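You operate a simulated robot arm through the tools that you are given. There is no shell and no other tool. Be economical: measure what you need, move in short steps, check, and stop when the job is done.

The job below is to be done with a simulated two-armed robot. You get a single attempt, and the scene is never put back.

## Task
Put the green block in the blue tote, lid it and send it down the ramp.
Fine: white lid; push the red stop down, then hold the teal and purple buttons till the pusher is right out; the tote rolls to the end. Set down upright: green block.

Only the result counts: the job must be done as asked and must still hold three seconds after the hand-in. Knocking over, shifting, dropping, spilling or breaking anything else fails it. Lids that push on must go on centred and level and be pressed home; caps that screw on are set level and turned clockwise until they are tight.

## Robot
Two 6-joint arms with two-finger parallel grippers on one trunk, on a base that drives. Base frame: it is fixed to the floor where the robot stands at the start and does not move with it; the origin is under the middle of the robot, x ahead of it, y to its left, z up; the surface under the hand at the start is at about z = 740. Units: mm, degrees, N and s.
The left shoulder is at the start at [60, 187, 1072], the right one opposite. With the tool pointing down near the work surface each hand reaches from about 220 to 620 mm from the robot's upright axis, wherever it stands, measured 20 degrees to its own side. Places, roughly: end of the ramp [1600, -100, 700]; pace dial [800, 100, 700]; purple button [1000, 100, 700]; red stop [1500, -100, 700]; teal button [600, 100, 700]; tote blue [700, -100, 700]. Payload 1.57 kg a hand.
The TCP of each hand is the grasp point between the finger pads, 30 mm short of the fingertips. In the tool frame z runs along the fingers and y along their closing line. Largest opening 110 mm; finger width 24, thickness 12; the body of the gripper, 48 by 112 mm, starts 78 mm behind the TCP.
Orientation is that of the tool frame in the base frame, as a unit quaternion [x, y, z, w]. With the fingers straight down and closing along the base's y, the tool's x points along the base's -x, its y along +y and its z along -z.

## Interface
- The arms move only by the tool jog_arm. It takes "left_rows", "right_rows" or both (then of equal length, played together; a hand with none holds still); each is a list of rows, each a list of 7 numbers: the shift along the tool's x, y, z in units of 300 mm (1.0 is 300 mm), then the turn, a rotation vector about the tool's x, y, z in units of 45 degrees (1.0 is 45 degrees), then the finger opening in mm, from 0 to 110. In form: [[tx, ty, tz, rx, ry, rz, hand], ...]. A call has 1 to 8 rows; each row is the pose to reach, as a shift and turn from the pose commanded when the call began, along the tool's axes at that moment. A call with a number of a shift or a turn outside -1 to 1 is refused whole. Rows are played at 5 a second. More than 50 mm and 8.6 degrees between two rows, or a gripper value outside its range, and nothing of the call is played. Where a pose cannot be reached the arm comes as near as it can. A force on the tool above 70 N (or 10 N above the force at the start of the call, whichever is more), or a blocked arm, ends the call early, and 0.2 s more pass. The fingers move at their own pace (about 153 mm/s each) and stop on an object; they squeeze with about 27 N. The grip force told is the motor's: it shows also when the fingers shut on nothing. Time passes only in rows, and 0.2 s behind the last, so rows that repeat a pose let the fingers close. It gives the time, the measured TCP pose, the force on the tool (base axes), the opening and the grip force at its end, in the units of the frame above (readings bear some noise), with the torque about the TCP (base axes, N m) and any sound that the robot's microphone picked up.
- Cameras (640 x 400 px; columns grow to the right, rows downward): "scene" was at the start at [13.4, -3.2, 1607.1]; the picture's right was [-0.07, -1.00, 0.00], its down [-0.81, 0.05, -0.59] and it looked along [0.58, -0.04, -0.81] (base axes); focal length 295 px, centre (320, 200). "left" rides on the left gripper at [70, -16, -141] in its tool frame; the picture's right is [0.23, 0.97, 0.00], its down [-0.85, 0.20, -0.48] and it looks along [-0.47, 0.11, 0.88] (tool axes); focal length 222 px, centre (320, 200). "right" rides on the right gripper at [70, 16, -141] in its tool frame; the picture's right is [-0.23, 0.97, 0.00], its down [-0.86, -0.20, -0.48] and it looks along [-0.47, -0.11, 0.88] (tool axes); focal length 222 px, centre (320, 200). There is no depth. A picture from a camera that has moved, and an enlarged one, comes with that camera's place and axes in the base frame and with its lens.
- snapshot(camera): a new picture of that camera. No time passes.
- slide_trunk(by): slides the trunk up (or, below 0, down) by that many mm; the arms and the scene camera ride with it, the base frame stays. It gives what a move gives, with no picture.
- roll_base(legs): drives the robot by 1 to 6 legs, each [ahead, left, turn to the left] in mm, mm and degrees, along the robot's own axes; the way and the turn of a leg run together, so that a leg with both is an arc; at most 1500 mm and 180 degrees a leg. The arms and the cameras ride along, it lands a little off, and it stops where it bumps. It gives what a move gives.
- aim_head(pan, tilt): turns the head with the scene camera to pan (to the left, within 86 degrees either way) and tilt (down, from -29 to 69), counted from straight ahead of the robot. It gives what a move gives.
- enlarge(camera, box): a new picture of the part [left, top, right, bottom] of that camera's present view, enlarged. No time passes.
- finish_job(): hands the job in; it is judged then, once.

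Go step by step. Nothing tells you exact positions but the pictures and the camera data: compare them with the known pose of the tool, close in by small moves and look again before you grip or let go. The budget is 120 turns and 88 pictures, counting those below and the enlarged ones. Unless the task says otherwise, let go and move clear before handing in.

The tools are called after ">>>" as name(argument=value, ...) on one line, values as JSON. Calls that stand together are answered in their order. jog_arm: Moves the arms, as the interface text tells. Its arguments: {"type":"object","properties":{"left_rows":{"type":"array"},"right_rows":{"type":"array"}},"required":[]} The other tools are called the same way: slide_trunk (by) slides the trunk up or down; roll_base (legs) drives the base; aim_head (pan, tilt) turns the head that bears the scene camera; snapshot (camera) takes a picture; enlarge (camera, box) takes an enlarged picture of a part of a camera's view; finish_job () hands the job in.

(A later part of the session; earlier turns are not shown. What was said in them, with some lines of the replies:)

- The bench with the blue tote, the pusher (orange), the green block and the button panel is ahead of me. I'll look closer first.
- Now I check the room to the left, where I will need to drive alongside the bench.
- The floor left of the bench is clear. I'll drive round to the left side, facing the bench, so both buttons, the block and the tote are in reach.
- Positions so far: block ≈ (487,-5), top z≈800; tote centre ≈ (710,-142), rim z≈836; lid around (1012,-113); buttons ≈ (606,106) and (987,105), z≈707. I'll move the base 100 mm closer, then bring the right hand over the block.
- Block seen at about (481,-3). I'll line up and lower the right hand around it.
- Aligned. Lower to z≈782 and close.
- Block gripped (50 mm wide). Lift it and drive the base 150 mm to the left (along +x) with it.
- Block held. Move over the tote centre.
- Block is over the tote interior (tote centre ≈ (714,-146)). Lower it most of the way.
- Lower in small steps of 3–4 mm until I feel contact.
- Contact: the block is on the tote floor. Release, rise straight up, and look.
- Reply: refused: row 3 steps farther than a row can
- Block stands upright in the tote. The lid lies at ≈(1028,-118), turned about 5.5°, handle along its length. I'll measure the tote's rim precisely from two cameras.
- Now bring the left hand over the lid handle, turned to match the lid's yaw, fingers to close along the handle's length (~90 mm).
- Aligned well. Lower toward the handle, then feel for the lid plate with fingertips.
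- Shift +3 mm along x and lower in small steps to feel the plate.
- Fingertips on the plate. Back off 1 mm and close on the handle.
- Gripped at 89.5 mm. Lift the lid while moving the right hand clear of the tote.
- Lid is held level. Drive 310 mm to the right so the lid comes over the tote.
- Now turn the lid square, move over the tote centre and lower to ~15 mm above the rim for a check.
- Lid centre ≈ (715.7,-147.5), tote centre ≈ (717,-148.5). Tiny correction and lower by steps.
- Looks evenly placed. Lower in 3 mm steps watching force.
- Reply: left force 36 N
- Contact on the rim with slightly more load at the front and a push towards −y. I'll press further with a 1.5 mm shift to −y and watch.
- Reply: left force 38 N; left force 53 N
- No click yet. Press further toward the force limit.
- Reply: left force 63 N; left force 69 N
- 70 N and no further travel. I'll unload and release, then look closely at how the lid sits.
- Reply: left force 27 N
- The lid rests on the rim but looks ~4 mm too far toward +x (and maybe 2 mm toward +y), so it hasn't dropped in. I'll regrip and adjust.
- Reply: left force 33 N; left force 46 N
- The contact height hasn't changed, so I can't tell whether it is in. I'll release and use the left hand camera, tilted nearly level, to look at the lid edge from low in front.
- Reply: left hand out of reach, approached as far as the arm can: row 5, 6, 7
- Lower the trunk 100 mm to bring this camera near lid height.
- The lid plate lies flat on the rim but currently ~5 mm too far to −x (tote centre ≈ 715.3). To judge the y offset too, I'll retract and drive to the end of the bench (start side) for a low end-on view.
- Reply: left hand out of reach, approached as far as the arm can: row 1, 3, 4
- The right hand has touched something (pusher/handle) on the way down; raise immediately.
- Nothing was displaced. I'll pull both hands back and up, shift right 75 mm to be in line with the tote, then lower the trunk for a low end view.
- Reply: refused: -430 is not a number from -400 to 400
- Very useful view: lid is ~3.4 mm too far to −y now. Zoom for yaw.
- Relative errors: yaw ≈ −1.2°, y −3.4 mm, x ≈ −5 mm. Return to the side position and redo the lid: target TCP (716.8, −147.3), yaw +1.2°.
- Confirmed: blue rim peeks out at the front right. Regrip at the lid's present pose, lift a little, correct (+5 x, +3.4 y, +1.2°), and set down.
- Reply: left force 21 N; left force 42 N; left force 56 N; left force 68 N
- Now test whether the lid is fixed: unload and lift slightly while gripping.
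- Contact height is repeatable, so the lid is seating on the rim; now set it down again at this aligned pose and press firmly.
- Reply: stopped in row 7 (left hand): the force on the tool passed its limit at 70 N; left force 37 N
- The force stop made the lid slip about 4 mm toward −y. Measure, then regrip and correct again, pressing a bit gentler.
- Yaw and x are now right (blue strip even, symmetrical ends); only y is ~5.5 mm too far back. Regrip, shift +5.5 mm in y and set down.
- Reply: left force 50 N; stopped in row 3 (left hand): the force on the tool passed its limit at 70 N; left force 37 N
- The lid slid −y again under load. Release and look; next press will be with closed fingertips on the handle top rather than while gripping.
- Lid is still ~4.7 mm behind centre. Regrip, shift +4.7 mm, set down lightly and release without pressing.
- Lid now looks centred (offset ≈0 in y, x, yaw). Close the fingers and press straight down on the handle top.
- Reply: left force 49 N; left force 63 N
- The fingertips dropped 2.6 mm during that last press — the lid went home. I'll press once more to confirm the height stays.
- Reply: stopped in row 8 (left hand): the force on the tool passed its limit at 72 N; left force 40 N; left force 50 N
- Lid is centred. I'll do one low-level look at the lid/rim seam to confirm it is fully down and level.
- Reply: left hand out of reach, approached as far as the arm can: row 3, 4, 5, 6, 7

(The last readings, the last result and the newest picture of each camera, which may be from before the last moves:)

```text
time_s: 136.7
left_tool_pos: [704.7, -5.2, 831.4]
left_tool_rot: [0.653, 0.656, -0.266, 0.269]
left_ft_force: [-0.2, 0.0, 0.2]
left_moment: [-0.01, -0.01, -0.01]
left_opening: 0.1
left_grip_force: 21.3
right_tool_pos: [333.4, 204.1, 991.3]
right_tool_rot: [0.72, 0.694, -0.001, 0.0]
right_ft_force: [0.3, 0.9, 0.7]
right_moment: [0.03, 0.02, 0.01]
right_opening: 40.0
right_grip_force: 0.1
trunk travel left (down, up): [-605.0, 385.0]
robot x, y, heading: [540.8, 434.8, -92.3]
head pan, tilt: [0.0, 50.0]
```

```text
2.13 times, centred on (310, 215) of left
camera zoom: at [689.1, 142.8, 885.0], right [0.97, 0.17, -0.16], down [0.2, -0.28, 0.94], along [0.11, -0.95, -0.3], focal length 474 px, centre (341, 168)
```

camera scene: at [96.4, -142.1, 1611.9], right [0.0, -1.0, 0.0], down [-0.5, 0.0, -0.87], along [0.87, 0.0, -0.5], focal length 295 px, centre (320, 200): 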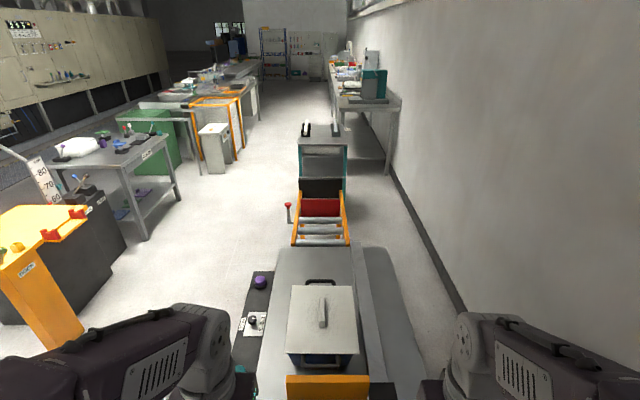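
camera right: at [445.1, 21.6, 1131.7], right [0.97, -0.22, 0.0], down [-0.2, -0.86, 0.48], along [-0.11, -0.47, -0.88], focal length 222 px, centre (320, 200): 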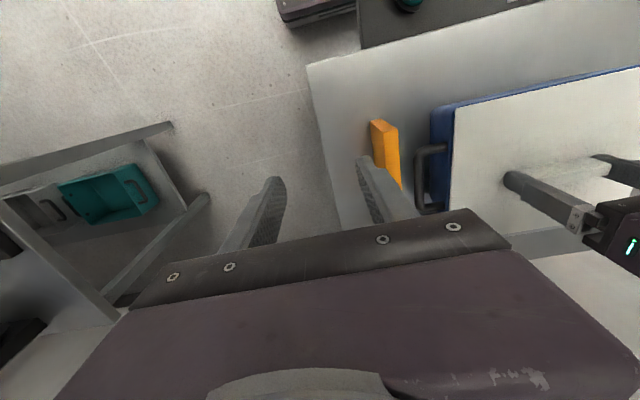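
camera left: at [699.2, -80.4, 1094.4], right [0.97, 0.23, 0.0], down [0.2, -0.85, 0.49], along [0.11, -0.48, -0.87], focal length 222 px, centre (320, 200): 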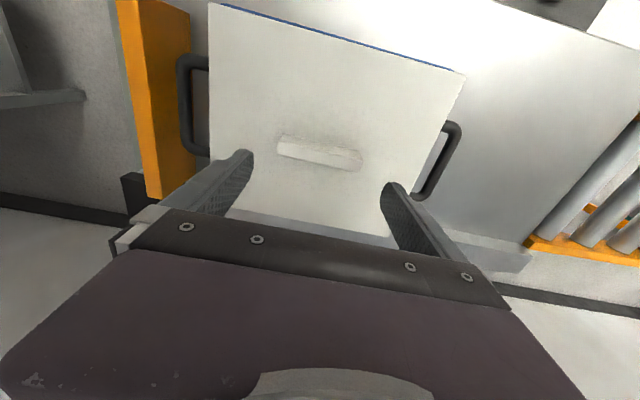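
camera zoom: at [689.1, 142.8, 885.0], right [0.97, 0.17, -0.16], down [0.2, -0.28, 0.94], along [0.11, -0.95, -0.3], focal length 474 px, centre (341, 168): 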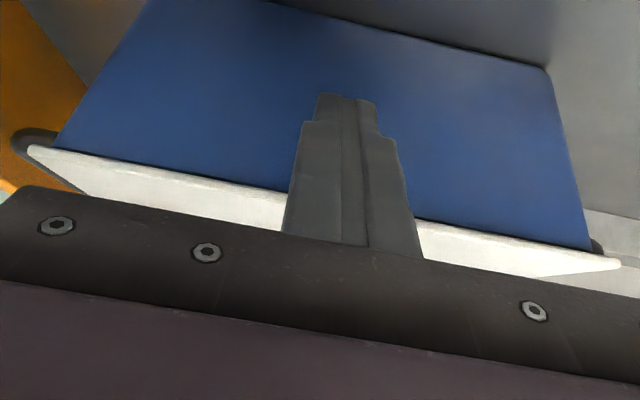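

Lid is flush and evenly overhanging. Now retract, and drive along to the red stop near x≈1490.

>>> slide_trunk(by=95)

>>> jog_arm(left_rows=[[0, 0, -0.1, 0, 0.167, 0, 0], [0, 0, -0.2, 0, 0.333, 0, 0], [0, 0, -0.25, 0, 0.5, 0, 0], [0, 0, -0.3, 0, 0.667, 0, 0], [0, 0, -0.3, 0, 0.833, 0, 0], [0, 0, -0.3, 0, 1.0, 0, 0]])

>>> roll_base(legs=[[-130, 0, 2], [0, 800, 0]])

>>> snapshot(camera="scene")

```text
time_s: 138.0
left_tool_pos: [705.4, -5.7, 927.3]
left_tool_rot: [0.653, 0.656, -0.266, 0.269]
left_ft_force: [-0.7, 0.3, -0.9]
left_moment: [0.01, -0.03, 0.01]
left_opening: 0.1
left_grip_force: 20.8
right_tool_pos: [333.8, 204.8, 1086.5]
right_tool_rot: [0.72, 0.694, 0.0, 0.0]
right_ft_force: [-0.9, -0.1, -0.5]
right_moment: [0.0, 0.0, -0.04]
right_opening: 40.3
right_grip_force: 0.0
trunk travel left (down, up): [-700.0, 290.0]
robot x, y, heading: [541.0, 439.8, -92.0]
head pan, tilt: [0.0, 50.0]
```

```text
time_s: 139.4
left_tool_pos: [705.3, 55.7, 991.1]
left_tool_rot: [0.704, 0.71, 0.005, -0.005]
left_ft_force: [0.0, -0.2, -0.3]
left_moment: [0.01, 0.02, -0.02]
left_opening: 0.1
left_grip_force: 21.2
left hand out of reach, approached as far as the arm can: row 1, 2, 3
right_tool_pos: [333.5, 202.2, 1086.2]
right_tool_rot: [0.719, 0.695, 0.001, -0.001]
right_ft_force: [-0.2, -1.0, 0.1]
right_moment: [-0.02, 0.0, -0.04]
right_opening: 39.7
right_grip_force: 0.1
trunk travel left (down, up): [-700.0, 290.0]
robot x, y, heading: [542.6, 437.7, -92.1]
head pan, tilt: [0.0, 50.0]
```

```text
time_s: 144.5
left_tool_pos: [1514.5, 193.8, 991.8]
left_tool_rot: [0.69, 0.724, 0.004, -0.003]
left_ft_force: [-1.4, -0.2, -0.1]
left_moment: [0.0, 0.02, -0.01]
left_opening: 0.0
left_grip_force: 21.6
right_tool_pos: [1136.9, 325.5, 1085.8]
right_tool_rot: [0.706, 0.708, 0.001, 0.001]
right_ft_force: [-0.4, -0.2, 0.5]
right_moment: [-0.01, 0.01, 0.0]
right_opening: 40.2
right_grip_force: 0.1
trunk travel left (down, up): [-700.0, 290.0]
robot x, y, heading: [1336.5, 567.2, -89.9]
head pan, tilt: [0.0, 50.0]
```

```text
15 pictures are left
camera scene: at [1336.1, 553.2, 1612.5], right [-1.0, 0.0, 0.0], down [0.0, 0.77, -0.64], along [0.0, -0.64, -0.77], focal length 295 px, centre (320, 200)
```

scene: 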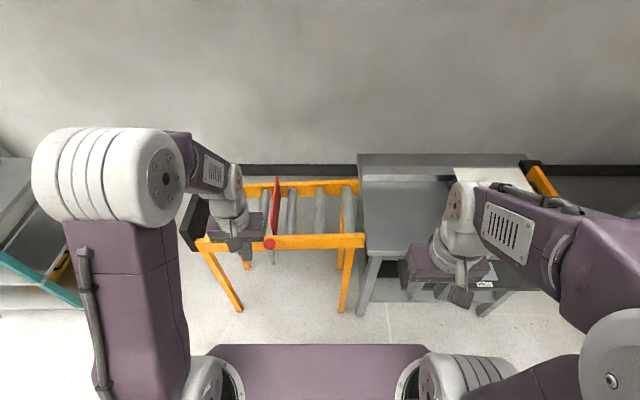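

>>> enlarge(camera="scene", box=[190, 160, 370, 270])

>>> enlarge(camera="left", box=[180, 0, 500, 220])

```text
3.56 times, centred on (280, 215) of scene
camera zoom: at [1336.1, 553.2, 1612.5], right [-1.0, 0.0, 0.0], down [0.0, 0.77, -0.64], along [0.0, -0.64, -0.77], focal length 1048 px, centre (462, 147)
```

zoom: 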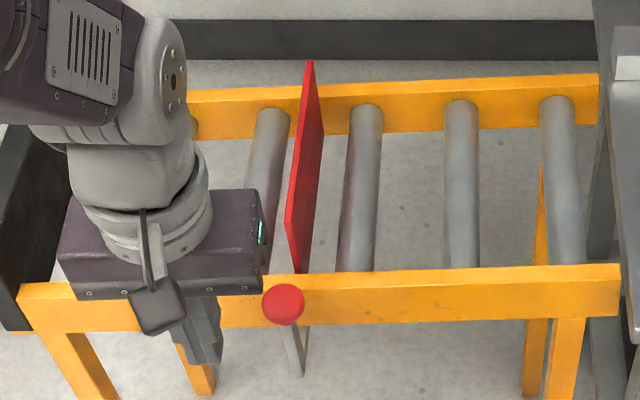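

```text
1.82 times, centred on (340, 110) of left
camera zoom: at [1495.1, 261.0, 1134.1], right [0.96, 0.27, 0.0], down [0.24, -0.85, 0.47], along [0.13, -0.45, -0.88], focal length 404 px, centre (284, 364)
```

zoom: 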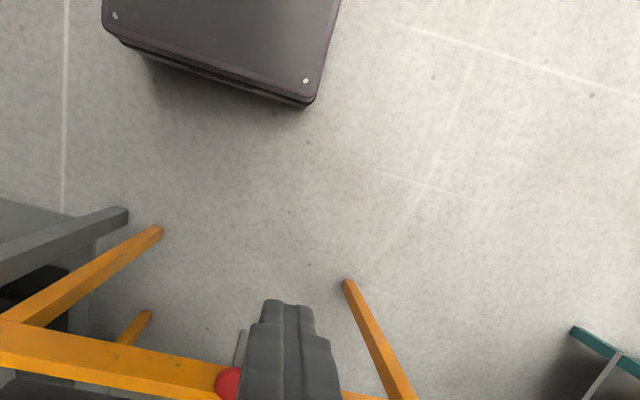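

Red knob located at ≈(1500,45,783). Move 90 mm closer and bring the closed left fingertips above it.

>>> roll_base(legs=[[90, 0, 0]])

>>> jog_arm(left_rows=[[-0.1, -0.028, 0.08, 0, 0, 0, 0], [-0.194, -0.056, 0.16, 0, 0, 0, 0], [-0.194, -0.056, 0.3, 0, 0, 0, 0], [-0.194, -0.056, 0.43, 0, 0, 0, 0], [-0.194, -0.056, 0.52, 0, 0, 0, 0]])

>>> enlarge(camera="scene", box=[190, 160, 370, 290])

```text
time_s: 145.6
left_tool_pos: [1512.8, 104.9, 992.5]
left_tool_rot: [0.692, 0.722, 0.003, -0.002]
left_ft_force: [0.0, -0.5, 0.2]
left_moment: [0.04, -0.02, -0.01]
left_opening: 0.0
left_grip_force: 21.2
right_tool_pos: [1137.5, 237.9, 1087.1]
right_tool_rot: [0.706, 0.708, 0.0, 0.0]
right_ft_force: [-0.1, -0.8, 0.1]
right_moment: [0.0, 0.01, -0.01]
right_opening: 39.8
right_grip_force: 0.0
trunk travel left (down, up): [-700.0, 290.0]
robot x, y, heading: [1337.0, 479.9, -89.6]
head pan, tilt: [0.0, 50.0]
```

```text
time_s: 146.8
left_tool_pos: [1499.8, 46.8, 834.0]
left_tool_rot: [0.692, 0.722, 0.004, -0.003]
left_ft_force: [-0.3, -0.6, -0.4]
left_moment: [0.01, -0.04, 0.05]
left_opening: 0.0
left_grip_force: 21.1
right_tool_pos: [1137.2, 236.0, 1087.6]
right_tool_rot: [0.707, 0.708, 0.0, 0.0]
right_ft_force: [0.5, -0.2, 0.6]
right_moment: [0.02, -0.02, 0.05]
right_opening: 40.1
right_grip_force: 0.0
trunk travel left (down, up): [-700.0, 290.0]
robot x, y, heading: [1337.6, 480.1, -89.9]
head pan, tilt: [0.0, 50.0]
```

```text
3.08 times, centred on (280, 225) of scene
camera zoom: at [1336.8, 462.8, 1612.5], right [-1.0, 0.0, 0.0], down [0.0, 0.77, -0.64], along [0.0, -0.64, -0.77], focal length 906 px, centre (443, 123)
```

zoom: 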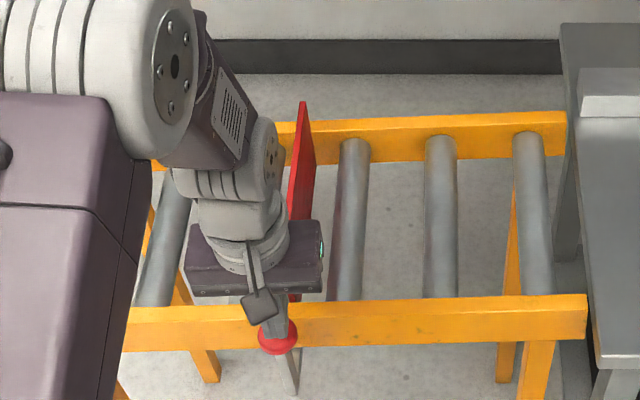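

Fingertips are over the knob. Press down step by step.

>>> jog_arm(left_rows=[[0, 0, 0.04, 0, 0, 0, 0], [0, 0, 0.08, 0, 0, 0, 0], [0, 0, 0.11, 0, 0, 0, 0], [0, 0, 0.13, 0, 0, 0, 0]])

>>> jog_arm(left_rows=[[0, 0, 0.02, 0, 0, 0, 0], [0, 0, 0.04, 0, 0, 0, 0], [0, 0, 0.06, 0, 0, 0, 0]])

```text
time_s: 147.8
left_tool_pos: [1498.8, 48.2, 796.7]
left_tool_rot: [0.692, 0.722, 0.004, -0.003]
left_ft_force: [0.5, -0.6, 0.4]
left_moment: [-0.02, 0.0, 0.0]
left_opening: 0.0
left_grip_force: 21.4
right_tool_pos: [1137.8, 235.7, 1087.6]
right_tool_rot: [0.707, 0.708, 0.0, 0.0]
right_ft_force: [0.1, -0.1, 0.6]
right_moment: [0.01, -0.01, -0.01]
right_opening: 40.2
right_grip_force: 0.0
trunk travel left (down, up): [-700.0, 290.0]
robot x, y, heading: [1338.7, 479.0, -89.9]
head pan, tilt: [0.0, 50.0]
```

```text
time_s: 148.6
left_tool_pos: [1500.0, 48.1, 777.8]
left_tool_rot: [0.692, 0.722, 0.004, -0.004]
left_ft_force: [0.0, 0.2, -0.5]
left_moment: [0.02, 0.0, -0.02]
left_opening: 0.0
left_grip_force: 21.1
right_tool_pos: [1136.6, 236.6, 1087.0]
right_tool_rot: [0.706, 0.708, 0.0, -0.001]
right_ft_force: [-0.4, -0.6, 0.3]
right_moment: [-0.03, -0.02, -0.02]
right_opening: 40.1
right_grip_force: 0.0
trunk travel left (down, up): [-700.0, 290.0]
robot x, y, heading: [1333.1, 478.8, -89.8]
head pan, tilt: [0.0, 50.0]
```

No contact yet at tip z≈748; look.

>>> enlarge(camera="scene", box=[230, 210, 330, 290])

>>> enlarge(camera="left", box=[220, 80, 420, 220])

```text
5.00 times, centred on (280, 250) of scene
camera zoom: at [1336.7, 463.8, 1612.5], right [-1.0, 0.0, 0.0], down [0.0, 0.77, -0.64], along [0.0, -0.64, -0.77], focal length 1473 px, centre (520, -50)
```

zoom: 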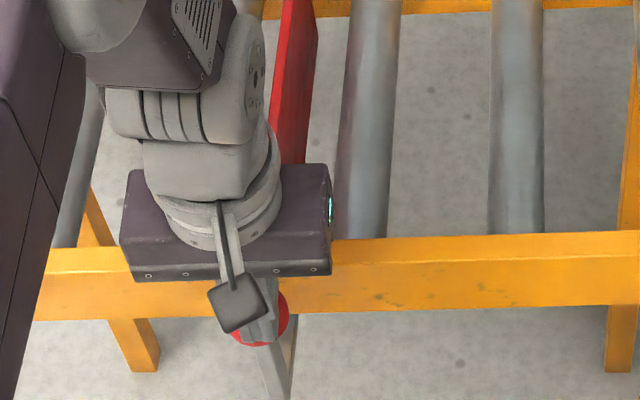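

```text
2.86 times, centred on (320, 150) of left
camera zoom: at [1480.7, 115.4, 920.1], right [0.96, 0.27, 0.0], down [0.24, -0.85, 0.47], along [0.13, -0.45, -0.88], focal length 635 px, centre (320, 343)
```

zoom: 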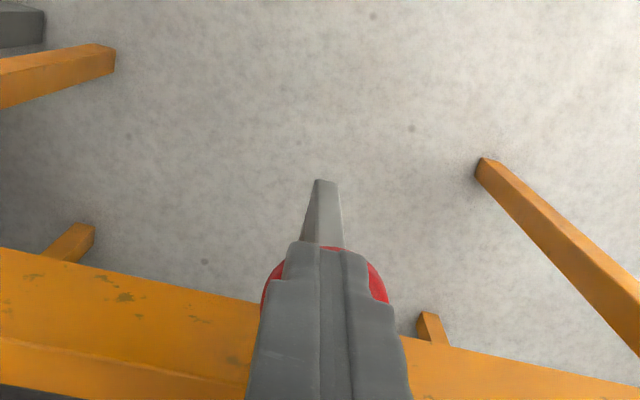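

The knob seems lower, around z≈735, and slightly nearer −y. Shift −6 mm and continue down.

>>> jog_arm(left_rows=[[-0.02, 0, 0.01, 0, 0, 0, 0], [-0.02, 0, 0.03, 0, 0, 0, 0], [-0.02, 0, 0.05, 0, 0, 0, 0], [-0.02, 0, 0.06, 0, 0, 0, 0]])

>>> jog_arm(left_rows=[[0, 0, 0.02, 0, 0, 0, 0], [0, 0, 0.035, 0, 0, 0, 0]])

```text
time_s: 149.6
left_tool_pos: [1499.4, 41.3, 758.6]
left_tool_rot: [0.692, 0.722, 0.004, -0.003]
left_ft_force: [-0.4, 0.6, 0.4]
left_moment: [-0.01, 0.0, 0.03]
left_opening: 0.0
left_grip_force: 20.4
right_tool_pos: [1136.5, 234.7, 1086.5]
right_tool_rot: [0.706, 0.708, 0.0, 0.0]
right_ft_force: [0.1, 0.1, 0.4]
right_moment: [-0.03, -0.01, -0.03]
right_opening: 40.1
right_grip_force: 0.0
trunk travel left (down, up): [-700.0, 290.0]
robot x, y, heading: [1338.4, 478.2, -89.6]
head pan, tilt: [0.0, 50.0]
```

```text
time_s: 150.2
left_tool_pos: [1498.8, 41.5, 749.8]
left_tool_rot: [0.692, 0.722, 0.004, -0.003]
left_ft_force: [-0.1, 0.2, -0.2]
left_moment: [-0.03, 0.02, 0.01]
left_opening: 0.0
left_grip_force: 21.5
right_tool_pos: [1137.2, 237.0, 1086.6]
right_tool_rot: [0.706, 0.708, -0.001, 0.0]
right_ft_force: [-0.5, -0.2, 0.3]
right_moment: [-0.02, -0.02, -0.03]
right_opening: 39.7
right_grip_force: 0.0
trunk travel left (down, up): [-700.0, 290.0]
robot x, y, heading: [1335.6, 480.2, -89.8]
head pan, tilt: [0.0, 50.0]
```

>>> jog_arm(left_rows=[[0, 0, 0.02, 0, 0, 0, 0], [0, 0, 0.04, 0, 0, 0, 0]])

>>> jog_arm(left_rows=[[0, 0, 0.015, 0, 0, 0, 0], [0, 0, 0.03, 0, 0, 0, 0]])

>>> enlarge(camera="left", box=[220, 80, 420, 220])

```text
time_s: 150.8
left_tool_pos: [1499.1, 41.8, 737.1]
left_tool_rot: [0.692, 0.722, 0.004, -0.004]
left_ft_force: [-0.7, 0.0, 0.3]
left_moment: [-0.03, 0.02, -0.01]
left_opening: 0.1
left_grip_force: 21.6
right_tool_pos: [1138.4, 236.3, 1086.6]
right_tool_rot: [0.707, 0.708, 0.0, 0.0]
right_ft_force: [0.0, 0.4, 0.0]
right_moment: [0.0, 0.03, 0.01]
right_opening: 39.8
right_grip_force: 0.1
trunk travel left (down, up): [-700.0, 290.0]
robot x, y, heading: [1334.3, 477.1, -90.2]
head pan, tilt: [0.0, 50.0]
```

```text
time_s: 151.4
left_tool_pos: [1501.1, 42.6, 727.2]
left_tool_rot: [0.691, 0.722, 0.005, -0.003]
left_ft_force: [-0.2, -0.8, 0.8]
left_moment: [-0.04, 0.04, -0.03]
left_opening: 0.0
left_grip_force: 21.0
right_tool_pos: [1138.2, 235.8, 1086.7]
right_tool_rot: [0.707, 0.707, 0.001, 0.001]
right_ft_force: [-0.5, 0.4, 1.0]
right_moment: [0.02, 0.02, 0.0]
right_opening: 39.7
right_grip_force: 0.1
trunk travel left (down, up): [-700.0, 290.0]
robot x, y, heading: [1335.1, 479.7, -89.9]
head pan, tilt: [0.0, 50.0]
```

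```text
2.86 times, centred on (320, 150) of left
camera zoom: at [1481.9, 109.4, 870.3], right [0.96, 0.27, 0.0], down [0.24, -0.85, 0.47], along [0.13, -0.45, -0.88], focal length 635 px, centre (320, 343)
```

zoom: 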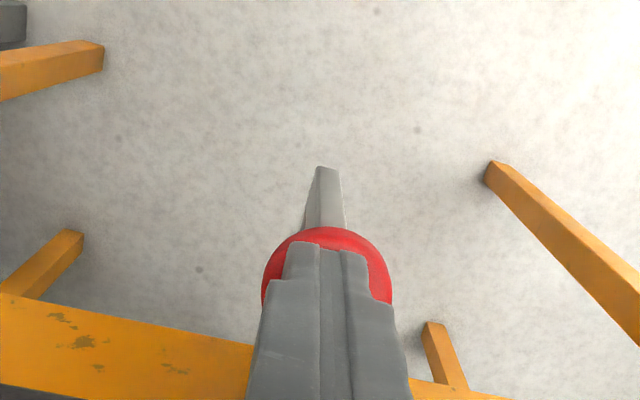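

The knob size in view shows it has been moving down with my fingers (very low force). Check the red gate.

>>> enlarge(camera="scene", box=[190, 160, 370, 290])

```text
3.08 times, centred on (280, 225) of scene
camera zoom: at [1336.7, 463.8, 1612.5], right [-1.0, 0.0, 0.0], down [0.0, 0.77, -0.64], along [0.0, -0.64, -0.77], focal length 906 px, centre (443, 123)
```

zoom: 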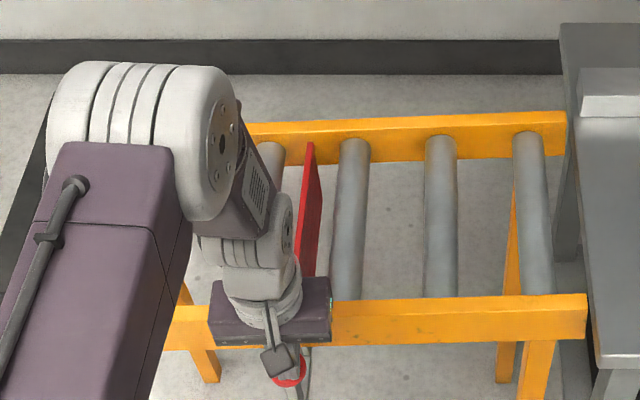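

The gate is going down with the knob. Continue pushing until it bottoms.

>>> jog_arm(left_rows=[[0, 0, 0.03, 0, 0, 0, 0], [0, 0, 0.06, 0, 0, 0, 0], [0, 0, 0.08, 0, 0, 0, 0]])

>>> jog_arm(left_rows=[[0, 0, 0.025, 0, 0, 0, 0], [0, 0, 0.05, 0, 0, 0, 0], [0, 0, 0.05, 0, 0, 0, 0]])

```text
time_s: 152.2
left_tool_pos: [1500.3, 43.8, 709.6]
left_tool_rot: [0.692, 0.722, 0.001, 0.001]
left_ft_force: [7.3, 4.5, 53.6]
left_moment: [-0.23, -0.38, -0.16]
left_opening: 0.0
left_grip_force: 21.3
right_tool_pos: [1136.7, 242.8, 1088.1]
right_tool_rot: [0.707, 0.707, -0.002, 0.002]
right_ft_force: [-0.5, 0.1, 0.1]
right_moment: [-0.02, 0.0, -0.02]
right_opening: 39.9
right_grip_force: 0.1
trunk travel left (down, up): [-700.0, 290.0]
robot x, y, heading: [1335.8, 480.3, -89.9]
head pan, tilt: [0.0, 50.0]
```

```text
time_s: 152.5
left_tool_pos: [1499.3, 42.2, 710.4]
left_tool_rot: [0.692, 0.722, 0.001, 0.0]
left_ft_force: [3.1, 14.5, 47.5]
left_moment: [0.03, -0.24, -0.06]
left_opening: 0.0
left_grip_force: 20.7
right_tool_pos: [1135.8, 242.1, 1087.7]
right_tool_rot: [0.707, 0.708, -0.001, 0.002]
right_ft_force: [0.0, 0.0, 0.2]
right_moment: [-0.02, 0.01, -0.03]
right_opening: 39.8
right_grip_force: 0.0
trunk travel left (down, up): [-700.0, 290.0]
robot x, y, heading: [1335.0, 480.6, -89.8]
head pan, tilt: [0.0, 50.0]
stopped in row 1 (left hand): the force on the tool passed its limit at 84 N (the readings are from after the stop); the commanded pose is now the measured one
```

Bottomed out. Retract and check that it stays down.

>>> jog_arm(left_rows=[[0, 0, -0.04, 0, 0, 0, 0], [0, 0, -0.16, 0, 0, 0, 0], [0, 0, -0.32, 0, 0, 0, 0], [0, 0, -0.48, 0, 0, 0, 0], [0, 0, -0.64, 0, 0, 0, 0], [0, 0, -0.8, 0, 0, 0, 0], [0.1, 0, -0.9, 0, 0, 0, 0]])

>>> snapshot(camera="scene")

```text
time_s: 154.1
left_tool_pos: [1498.8, 71.5, 976.8]
left_tool_rot: [0.692, 0.722, 0.001, 0.0]
left_ft_force: [0.9, -0.1, 0.7]
left_moment: [-0.04, -0.03, -0.02]
left_opening: 0.0
left_grip_force: 22.1
right_tool_pos: [1137.3, 238.7, 1086.1]
right_tool_rot: [0.707, 0.708, -0.001, 0.001]
right_ft_force: [0.1, -0.1, 0.4]
right_moment: [-0.04, -0.01, 0.01]
right_opening: 40.1
right_grip_force: 0.0
trunk travel left (down, up): [-700.0, 290.0]
robot x, y, heading: [1333.4, 478.2, -89.9]
head pan, tilt: [0.0, 50.0]
```

```text
7 pictures are left
camera scene: at [1336.4, 466.9, 1612.5], right [-1.0, 0.0, 0.0], down [0.0, 0.76, -0.64], along [0.0, -0.64, -0.76], focal length 295 px, centre (320, 200)
```

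scene: 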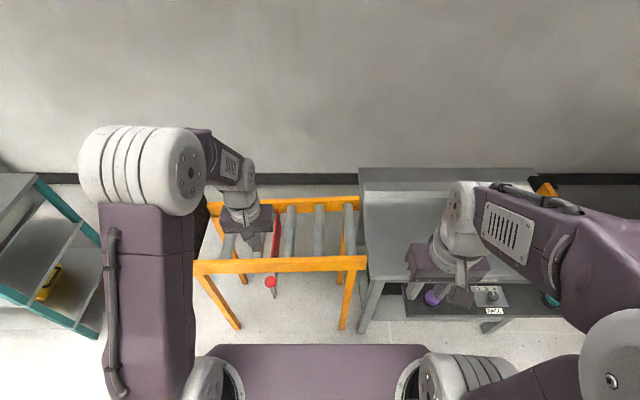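

The stop stays down. Now drive back so both buttons are in reach (robot x≈797).

>>> roll_base(legs=[[0, -539, 0], [40, 0, 0]])

```text
time_s: 157.6
left_tool_pos: [966.9, 32.8, 976.4]
left_tool_rot: [0.693, 0.721, 0.0, -0.001]
left_ft_force: [0.2, 0.0, 0.0]
left_moment: [-0.02, 0.02, 0.01]
left_opening: 0.0
left_grip_force: 21.3
right_tool_pos: [605.0, 202.2, 1087.5]
right_tool_rot: [0.707, 0.707, -0.001, 0.0]
right_ft_force: [0.7, 0.6, 0.0]
right_moment: [-0.02, 0.03, -0.02]
right_opening: 39.9
right_grip_force: 0.0
trunk travel left (down, up): [-700.0, 290.0]
robot x, y, heading: [802.4, 446.2, -89.7]
head pan, tilt: [0.0, 50.0]
```

>>> jog_arm(left_rows=[[0.08, 0.025, 0.0, 0, 0, 0, 0], [0.16, 0.05, 0.0, 0, 0, 0, 0], [0.237, 0.076, 0.05, 0, 0, 0, 0], [0.237, 0.076, 0.15, 0, 0, 0, 0], [0.237, 0.076, 0.26, 0, 0, 0, 0], [0.237, 0.076, 0.38, 0, 0, 0, 0], [0.237, 0.076, 0.5, 0, 0, 0, 0], [0.237, 0.076, 0.587, 0, 0, 0, 0]], right_rows=[[-0.08, 0.0, 0.1, 0, 0, 0, 20], [-0.16, 0.002, 0.22, 0, 0, 0, 0], [-0.24, 0.003, 0.34, 0, 0, 0, 0], [-0.32, 0.003, 0.46, 0, 0, 0, 0], [-0.32, 0.003, 0.6, 0, 0, 0, 0], [-0.32, 0.003, 0.73, 0, 0, 0, 0], [-0.32, 0.003, 0.85, 0, 0, 0, 0], [-0.32, 0.003, 0.957, 0, 0, 0, 0]])

>>> enlarge(camera="scene", box=[220, 190, 420, 330])

```text
time_s: 159.4
left_tool_pos: [985.4, 102.1, 798.0]
left_tool_rot: [0.693, 0.721, 0.003, -0.002]
left_ft_force: [-0.7, 0.0, -0.2]
left_moment: [-0.04, -0.01, 0.02]
left_opening: 0.0
left_grip_force: 21.3
right_tool_pos: [605.0, 100.7, 798.5]
right_tool_rot: [0.708, 0.707, 0.0, -0.001]
right_ft_force: [-0.1, -0.3, -0.2]
right_moment: [0.02, -0.01, 0.02]
right_opening: 0.2
right_grip_force: 21.2
trunk travel left (down, up): [-700.0, 290.0]
robot x, y, heading: [808.3, 442.3, -90.1]
head pan, tilt: [0.0, 50.0]
```

```text
2.86 times, centred on (320, 260) of scene
camera zoom: at [804.5, 422.8, 1612.5], right [-1.0, 0.0, 0.0], down [0.0, 0.77, -0.64], along [0.0, -0.64, -0.77], focal length 842 px, centre (320, 29)
```

zoom: 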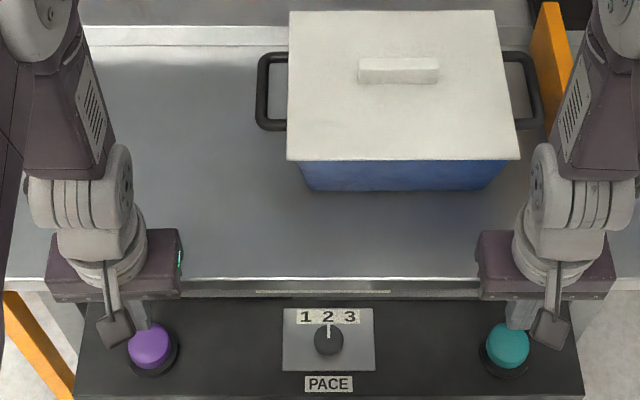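

Both hands are nearly over the buttons; shift +8 mm in y and lower to just above.

>>> jog_arm(left_rows=[[0.025, 0, 0.0, 0, 0, 0, 0], [0.025, 0, 0.06, 0, 0, 0, 0], [0.025, 0, 0.12, 0, 0, 0, 0]], right_rows=[[0.03, 0.003, 0.0, 0, 0, 0, 0], [0.03, 0.003, 0.06, 0, 0, 0, 0], [0.03, 0.003, 0.12, 0, 0, 0, 0]])

>>> jog_arm(left_rows=[[0, 0, 0.02, 0, 0, 0, 0], [0, 0, 0.04, 0, 0, 0, 0]], right_rows=[[0, 0, 0.02, 0, 0, 0, 0], [0, 0, 0.04, 0, 0, 0, 0]])

```text
time_s: 160.2
left_tool_pos: [986.2, 108.7, 762.9]
left_tool_rot: [0.693, 0.721, 0.003, -0.001]
left_ft_force: [-0.2, 0.0, 0.5]
left_moment: [-0.02, 0.01, -0.01]
left_opening: 0.1
left_grip_force: 21.0
right_tool_pos: [606.3, 110.5, 763.5]
right_tool_rot: [0.707, 0.707, 0.0, -0.001]
right_ft_force: [0.0, 0.2, 0.2]
right_moment: [-0.01, -0.01, -0.02]
right_opening: 0.3
right_grip_force: 21.0
trunk travel left (down, up): [-700.0, 290.0]
robot x, y, heading: [803.2, 439.8, -90.3]
head pan, tilt: [0.0, 50.0]
```

```text
time_s: 160.8
left_tool_pos: [985.2, 109.1, 752.5]
left_tool_rot: [0.693, 0.721, 0.003, -0.001]
left_ft_force: [-0.7, 0.9, 2.4]
left_moment: [-0.01, 0.03, -0.06]
left_opening: 0.0
left_grip_force: 21.3
right_tool_pos: [606.1, 110.3, 752.3]
right_tool_rot: [0.707, 0.707, -0.001, 0.0]
right_ft_force: [-0.4, -0.2, 1.6]
right_moment: [0.05, 0.02, 0.0]
right_opening: 0.0
right_grip_force: 21.6
trunk travel left (down, up): [-700.0, 290.0]
robot x, y, heading: [808.1, 442.6, -90.1]
head pan, tilt: [0.0, 50.0]
```

Light contact on both. Press further and listen.

>>> jog_arm(left_rows=[[0, 0, 0.013, 0, 0, 0, 0], [0, 0, 0.026, 0, 0, 0, 0], [0, 0, 0.026, 0, 0, 0, 0]], right_rows=[[0, 0, 0.013, 0, 0, 0, 0], [0, 0, 0.026, 0, 0, 0, 0], [0, 0, 0.026, 0, 0, 0, 0]])

>>> enlarge(camera="scene", box=[220, 170, 420, 310])

```text
time_s: 161.6
left_tool_pos: [984.6, 110.2, 744.7]
left_tool_rot: [0.692, 0.722, 0.002, -0.001]
left_ft_force: [3.0, -3.8, 6.0]
left_moment: [-0.13, -0.07, 0.04]
left_opening: 0.0
left_grip_force: 21.4
right_tool_pos: [607.0, 111.6, 743.6]
right_tool_rot: [0.708, 0.707, -0.001, 0.001]
right_ft_force: [-2.4, -1.3, 15.1]
right_moment: [-0.05, 0.11, 0.12]
right_opening: 0.1
right_grip_force: 21.2
trunk travel left (down, up): [-700.0, 290.0]
robot x, y, heading: [804.8, 441.8, -90.3]
head pan, tilt: [0.0, 50.0]
```

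```text
2.86 times, centred on (320, 240) of scene
camera zoom: at [805.1, 425.9, 1612.8], right [-1.0, 0.0, 0.0], down [0.0, 0.77, -0.64], along [0.0, -0.64, -0.77], focal length 842 px, centre (320, 86)
```

zoom: 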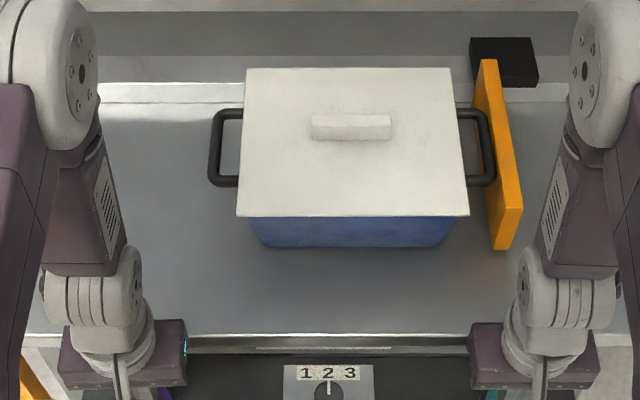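

The pusher is advancing and the tote moves with it. Keep holding.

>>> jog_arm(left_rows=[[0, 0, 0.007, 0, 0, 0, 0], [0, 0, 0.01, 0, 0, 0, 0], [0, 0, 0.01, 0, 0, 0, 0], [0, 0, 0.01, 0, 0, 0, 0], [0, 0, 0.01, 0, 0, 0, 0], [0, 0, 0.01, 0, 0, 0, 0], [0, 0, 0.01, 0, 0, 0, 0], [0, 0, 0.01, 0, 0, 0, 0]], right_rows=[[0, 0, 0.003, 0, 0, 0, 0], [0, 0, 0.003, 0, 0, 0, 0], [0, 0, 0.003, 0, 0, 0, 0], [0, 0, 0.003, 0, 0, 0, 0], [0, 0, 0.003, 0, 0, 0, 0], [0, 0, 0.003, 0, 0, 0, 0], [0, 0, 0.003, 0, 0, 0, 0], [0, 0, 0.003, 0, 0, 0, 0]])

>>> jog_arm(left_rows=[[0, 0, 0, 0, 0, 0, 0], [0, 0, 0, 0, 0, 0, 0], [0, 0, 0, 0, 0, 0, 0], [0, 0, 0, 0, 0, 0, 0], [0, 0, 0, 0, 0, 0, 0], [0, 0, 0, 0, 0, 0, 0], [0, 0, 0, 0, 0, 0, 0], [0, 0, 0, 0, 0, 0, 0]])

>>> snapshot(camera="scene")

```text
time_s: 163.4
left_tool_pos: [986.3, 110.1, 743.1]
left_tool_rot: [0.693, 0.721, -0.001, 0.0]
left_ft_force: [18.0, -12.0, 65.0]
left_moment: [-0.5, -0.58, 0.23]
left_opening: 0.0
left_grip_force: 21.4
right_tool_pos: [607.7, 112.4, 745.0]
right_tool_rot: [0.707, 0.707, -0.002, 0.0]
right_ft_force: [3.7, -3.9, 10.4]
right_moment: [-0.08, -0.11, 0.0]
right_opening: 0.1
right_grip_force: 20.9
trunk travel left (down, up): [-700.0, 290.0]
robot x, y, heading: [804.6, 441.4, -90.1]
head pan, tilt: [0.0, 50.0]
```

```text
time_s: 165.2
left_tool_pos: [985.9, 109.3, 742.6]
left_tool_rot: [0.693, 0.721, -0.001, 0.001]
left_ft_force: [12.4, -12.6, 64.1]
left_moment: [-0.51, -0.39, -0.09]
left_opening: 0.0
left_grip_force: 21.5
right_tool_pos: [606.2, 110.9, 744.7]
right_tool_rot: [0.708, 0.707, -0.001, 0.002]
right_ft_force: [6.4, -2.4, 13.0]
right_moment: [-0.08, -0.2, 0.02]
right_opening: 0.1
right_grip_force: 21.2
trunk travel left (down, up): [-700.0, 290.0]
robot x, y, heading: [805.8, 441.5, -90.1]
head pan, tilt: [0.0, 50.0]
```

```text
4 pictures are left
camera scene: at [805.2, 429.6, 1612.7], right [-1.0, 0.0, 0.0], down [0.0, 0.76, -0.65], along [0.0, -0.65, -0.76], focal length 295 px, centre (320, 200)
```

scene: 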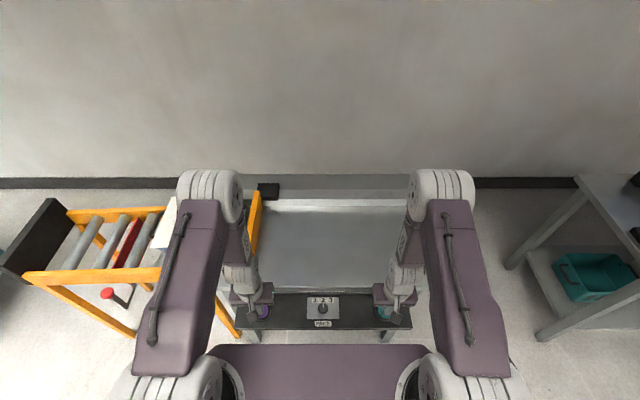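

Pusher is far out, the tote is entering the ramp. Hold longer.

>>> jog_arm(left_rows=[[0, 0, -0.003, 0, 0, 0, 0], [0, 0, -0.003, 0, 0, 0, 0], [0, 0, -0.003, 0, 0, 0, 0], [0, 0, -0.003, 0, 0, 0, 0], [0, 0, -0.003, 0, 0, 0, 0], [0, 0, -0.003, 0, 0, 0, 0], [0, 0, -0.003, 0, 0, 0, 0], [0, 0, -0.003, 0, 0, 0, 0]])

>>> jog_arm(left_rows=[[0, 0, 0, 0, 0, 0, 0], [0, 0, 0, 0, 0, 0, 0], [0, 0, 0, 0, 0, 0, 0], [0, 0, 0, 0, 0, 0, 0], [0, 0, 0, 0, 0, 0, 0], [0, 0, 0, 0, 0, 0, 0], [0, 0, 0, 0, 0, 0, 0], [0, 0, 0, 0, 0, 0, 0]])

>>> jog_arm(left_rows=[[0, 0, 0, 0, 0, 0, 0], [0, 0, 0, 0, 0, 0, 0], [0, 0, 0, 0, 0, 0, 0], [0, 0, 0, 0, 0, 0, 0], [0, 0, 0, 0, 0, 0, 0], [0, 0, 0, 0, 0, 0, 0], [0, 0, 0, 0, 0, 0, 0], [0, 0, 0, 0, 0, 0, 0]])

>>> aim_head(pan=35, tilt=42)

>>> snapshot(camera="scene")

```text
time_s: 167.0
left_tool_pos: [985.3, 110.6, 743.0]
left_tool_rot: [0.693, 0.721, 0.001, 0.0]
left_ft_force: [-2.1, -13.6, 45.0]
left_moment: [-0.55, 0.04, -0.15]
left_opening: 0.1
left_grip_force: 21.4
right_tool_pos: [605.2, 113.0, 743.6]
right_tool_rot: [0.708, 0.706, -0.001, 0.001]
right_ft_force: [7.5, 2.0, 21.6]
right_moment: [0.03, -0.22, 0.01]
right_opening: 0.0
right_grip_force: 20.9
trunk travel left (down, up): [-700.0, 290.0]
robot x, y, heading: [805.9, 442.3, -89.9]
head pan, tilt: [0.0, 50.0]
```

```text
time_s: 168.8
left_tool_pos: [985.7, 110.6, 742.9]
left_tool_rot: [0.693, 0.721, 0.0, 0.0]
left_ft_force: [2.3, -12.7, 44.1]
left_moment: [-0.52, -0.09, 0.04]
left_opening: 0.0
left_grip_force: 21.3
right_tool_pos: [606.8, 113.0, 744.4]
right_tool_rot: [0.708, 0.706, -0.001, 0.001]
right_ft_force: [1.7, 3.7, 20.9]
right_moment: [0.07, -0.02, 0.0]
right_opening: 0.0
right_grip_force: 21.4
trunk travel left (down, up): [-700.0, 290.0]
robot x, y, heading: [804.9, 441.1, -90.0]
head pan, tilt: [0.0, 50.0]
```

```text
time_s: 170.6
left_tool_pos: [985.9, 110.1, 742.6]
left_tool_rot: [0.693, 0.721, 0.0, 0.0]
left_ft_force: [4.0, -12.2, 44.3]
left_moment: [-0.55, -0.1, 0.02]
left_opening: 0.0
left_grip_force: 21.2
right_tool_pos: [605.4, 112.3, 744.2]
right_tool_rot: [0.707, 0.707, -0.001, 0.001]
right_ft_force: [1.5, 2.0, 20.5]
right_moment: [0.11, -0.01, -0.06]
right_opening: 0.0
right_grip_force: 21.2
trunk travel left (down, up): [-700.0, 290.0]
robot x, y, heading: [809.0, 441.3, -90.2]
head pan, tilt: [0.0, 50.0]
```

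```text
time_s: 171.7
left_tool_pos: [985.0, 110.6, 743.6]
left_tool_rot: [0.693, 0.721, 0.001, 0.0]
left_ft_force: [2.9, -12.9, 46.2]
left_moment: [-0.49, -0.05, 0.06]
left_opening: 0.0
left_grip_force: 21.2
right_tool_pos: [606.7, 112.7, 744.3]
right_tool_rot: [0.707, 0.707, -0.002, 0.002]
right_ft_force: [1.3, 3.8, 20.2]
right_moment: [0.05, -0.04, -0.07]
right_opening: 0.0
right_grip_force: 21.4
trunk travel left (down, up): [-700.0, 290.0]
robot x, y, heading: [802.3, 439.0, -90.2]
head pan, tilt: [35.0, 42.0]
```

```text
3 pictures are left
camera scene: at [852.1, 437.9, 1623.9], right [-0.82, -0.57, 0.0], down [-0.38, 0.55, -0.74], along [0.43, -0.61, -0.67], focal length 295 px, centre (320, 200)
```

scene: 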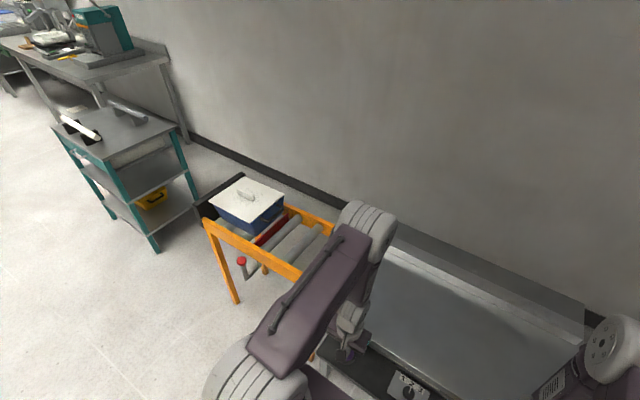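

The tote has rolled to the end stop with its lid on. Check closely.

>>> enlarge(camera="scene", box=[185, 160, 345, 270])

```text
3.64 times, centred on (265, 215) of scene
camera zoom: at [852.1, 437.9, 1623.9], right [-0.82, -0.57, 0.0], down [-0.38, 0.55, -0.74], along [0.43, -0.61, -0.67], focal length 1071 px, centre (520, 146)
```

zoom: 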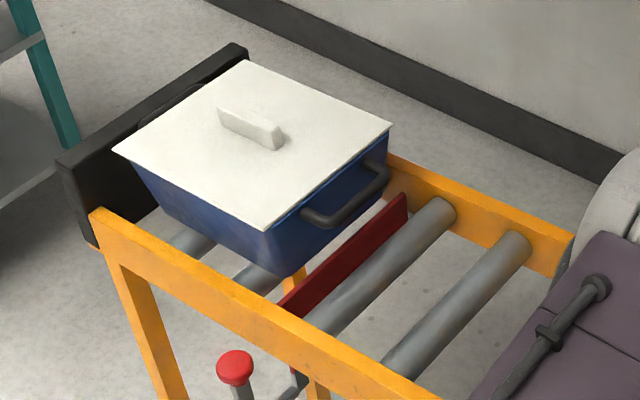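

Tote is at the end, lid seated. Release the buttons and move the hands clear.

>>> jog_arm(left_rows=[[0, 0, -0.05, 0, 0, 0, 0], [0, 0, -0.2, 0, 0, 0, 0], [0, 0, -0.35, 0, 0, 0, 0], [0, 0, -0.5, 0, 0, 0, 0], [0, 0, -0.6, 0, 0, 0, 0]], right_rows=[[0, 0, -0.05, 0, 0, 0, 0], [0, 0, -0.2, 0, 0, 0, 0], [0, 0, -0.35, 0, 0, 0, 0], [0, 0, -0.5, 0, 0, 0, 0], [0, 0, -0.6, 0, 0, 0, 0]])

>>> snapshot(camera="scene")

```text
time_s: 172.8
left_tool_pos: [985.0, 108.4, 921.9]
left_tool_rot: [0.693, 0.721, 0.002, -0.001]
left_ft_force: [0.3, -0.3, 0.6]
left_moment: [-0.02, 0.02, -0.02]
left_opening: 0.0
left_grip_force: 21.3
right_tool_pos: [605.3, 112.2, 922.1]
right_tool_rot: [0.708, 0.707, 0.0, 0.0]
right_ft_force: [0.1, 0.3, 1.1]
right_moment: [-0.04, 0.01, 0.01]
right_opening: 0.0
right_grip_force: 20.9
trunk travel left (down, up): [-700.0, 290.0]
robot x, y, heading: [804.7, 437.0, -89.8]
head pan, tilt: [35.0, 42.0]
```

```text
1 pictures are left
camera scene: at [852.7, 435.3, 1623.6], right [-0.82, -0.57, 0.0], down [-0.38, 0.55, -0.74], along [0.43, -0.61, -0.67], focal length 295 px, centre (320, 200)
```

scene: 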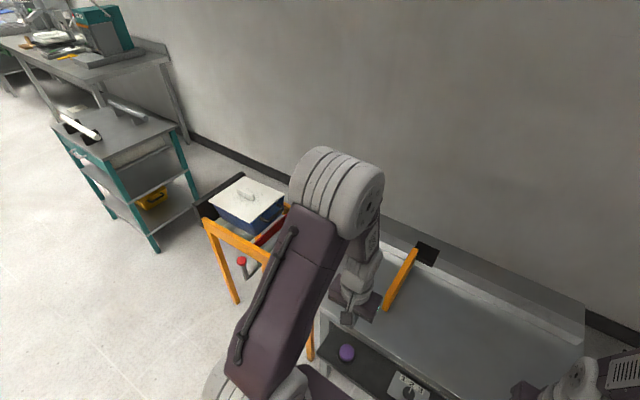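

The pusher is right out, the lidded tote rests at the end of the ramp, and both hands are clear. Handing in.

>>> finish_job()

```text
The job is handed in.
```

I handed the job in with the blue tote resting against the end stop of the ramp, the white lid on it, and both hands clear. I set the green block upright in the tote before lidding, but couldn't see inside after the tote rolled.

- **Lid:** it looked flush and centred, and it was still on straight after the tote rolled. I pressed it to about 60–70 N. I never got a click or a clear drop to prove it was pressed home.
- **Contact:** while I was moving around to check the lid, my right hand touched the pusher or tote handle at about 16 N. Nothing looked moved afterwards.
- **Stop and buttons:** I pushed the red stop down until it bottomed. Then I held the teal and purple buttons for about 10 seconds, until the pusher was right out. In the last pictures the red gate behind the tote showed a little above the rollers, so it may have come back up after the tote passed.
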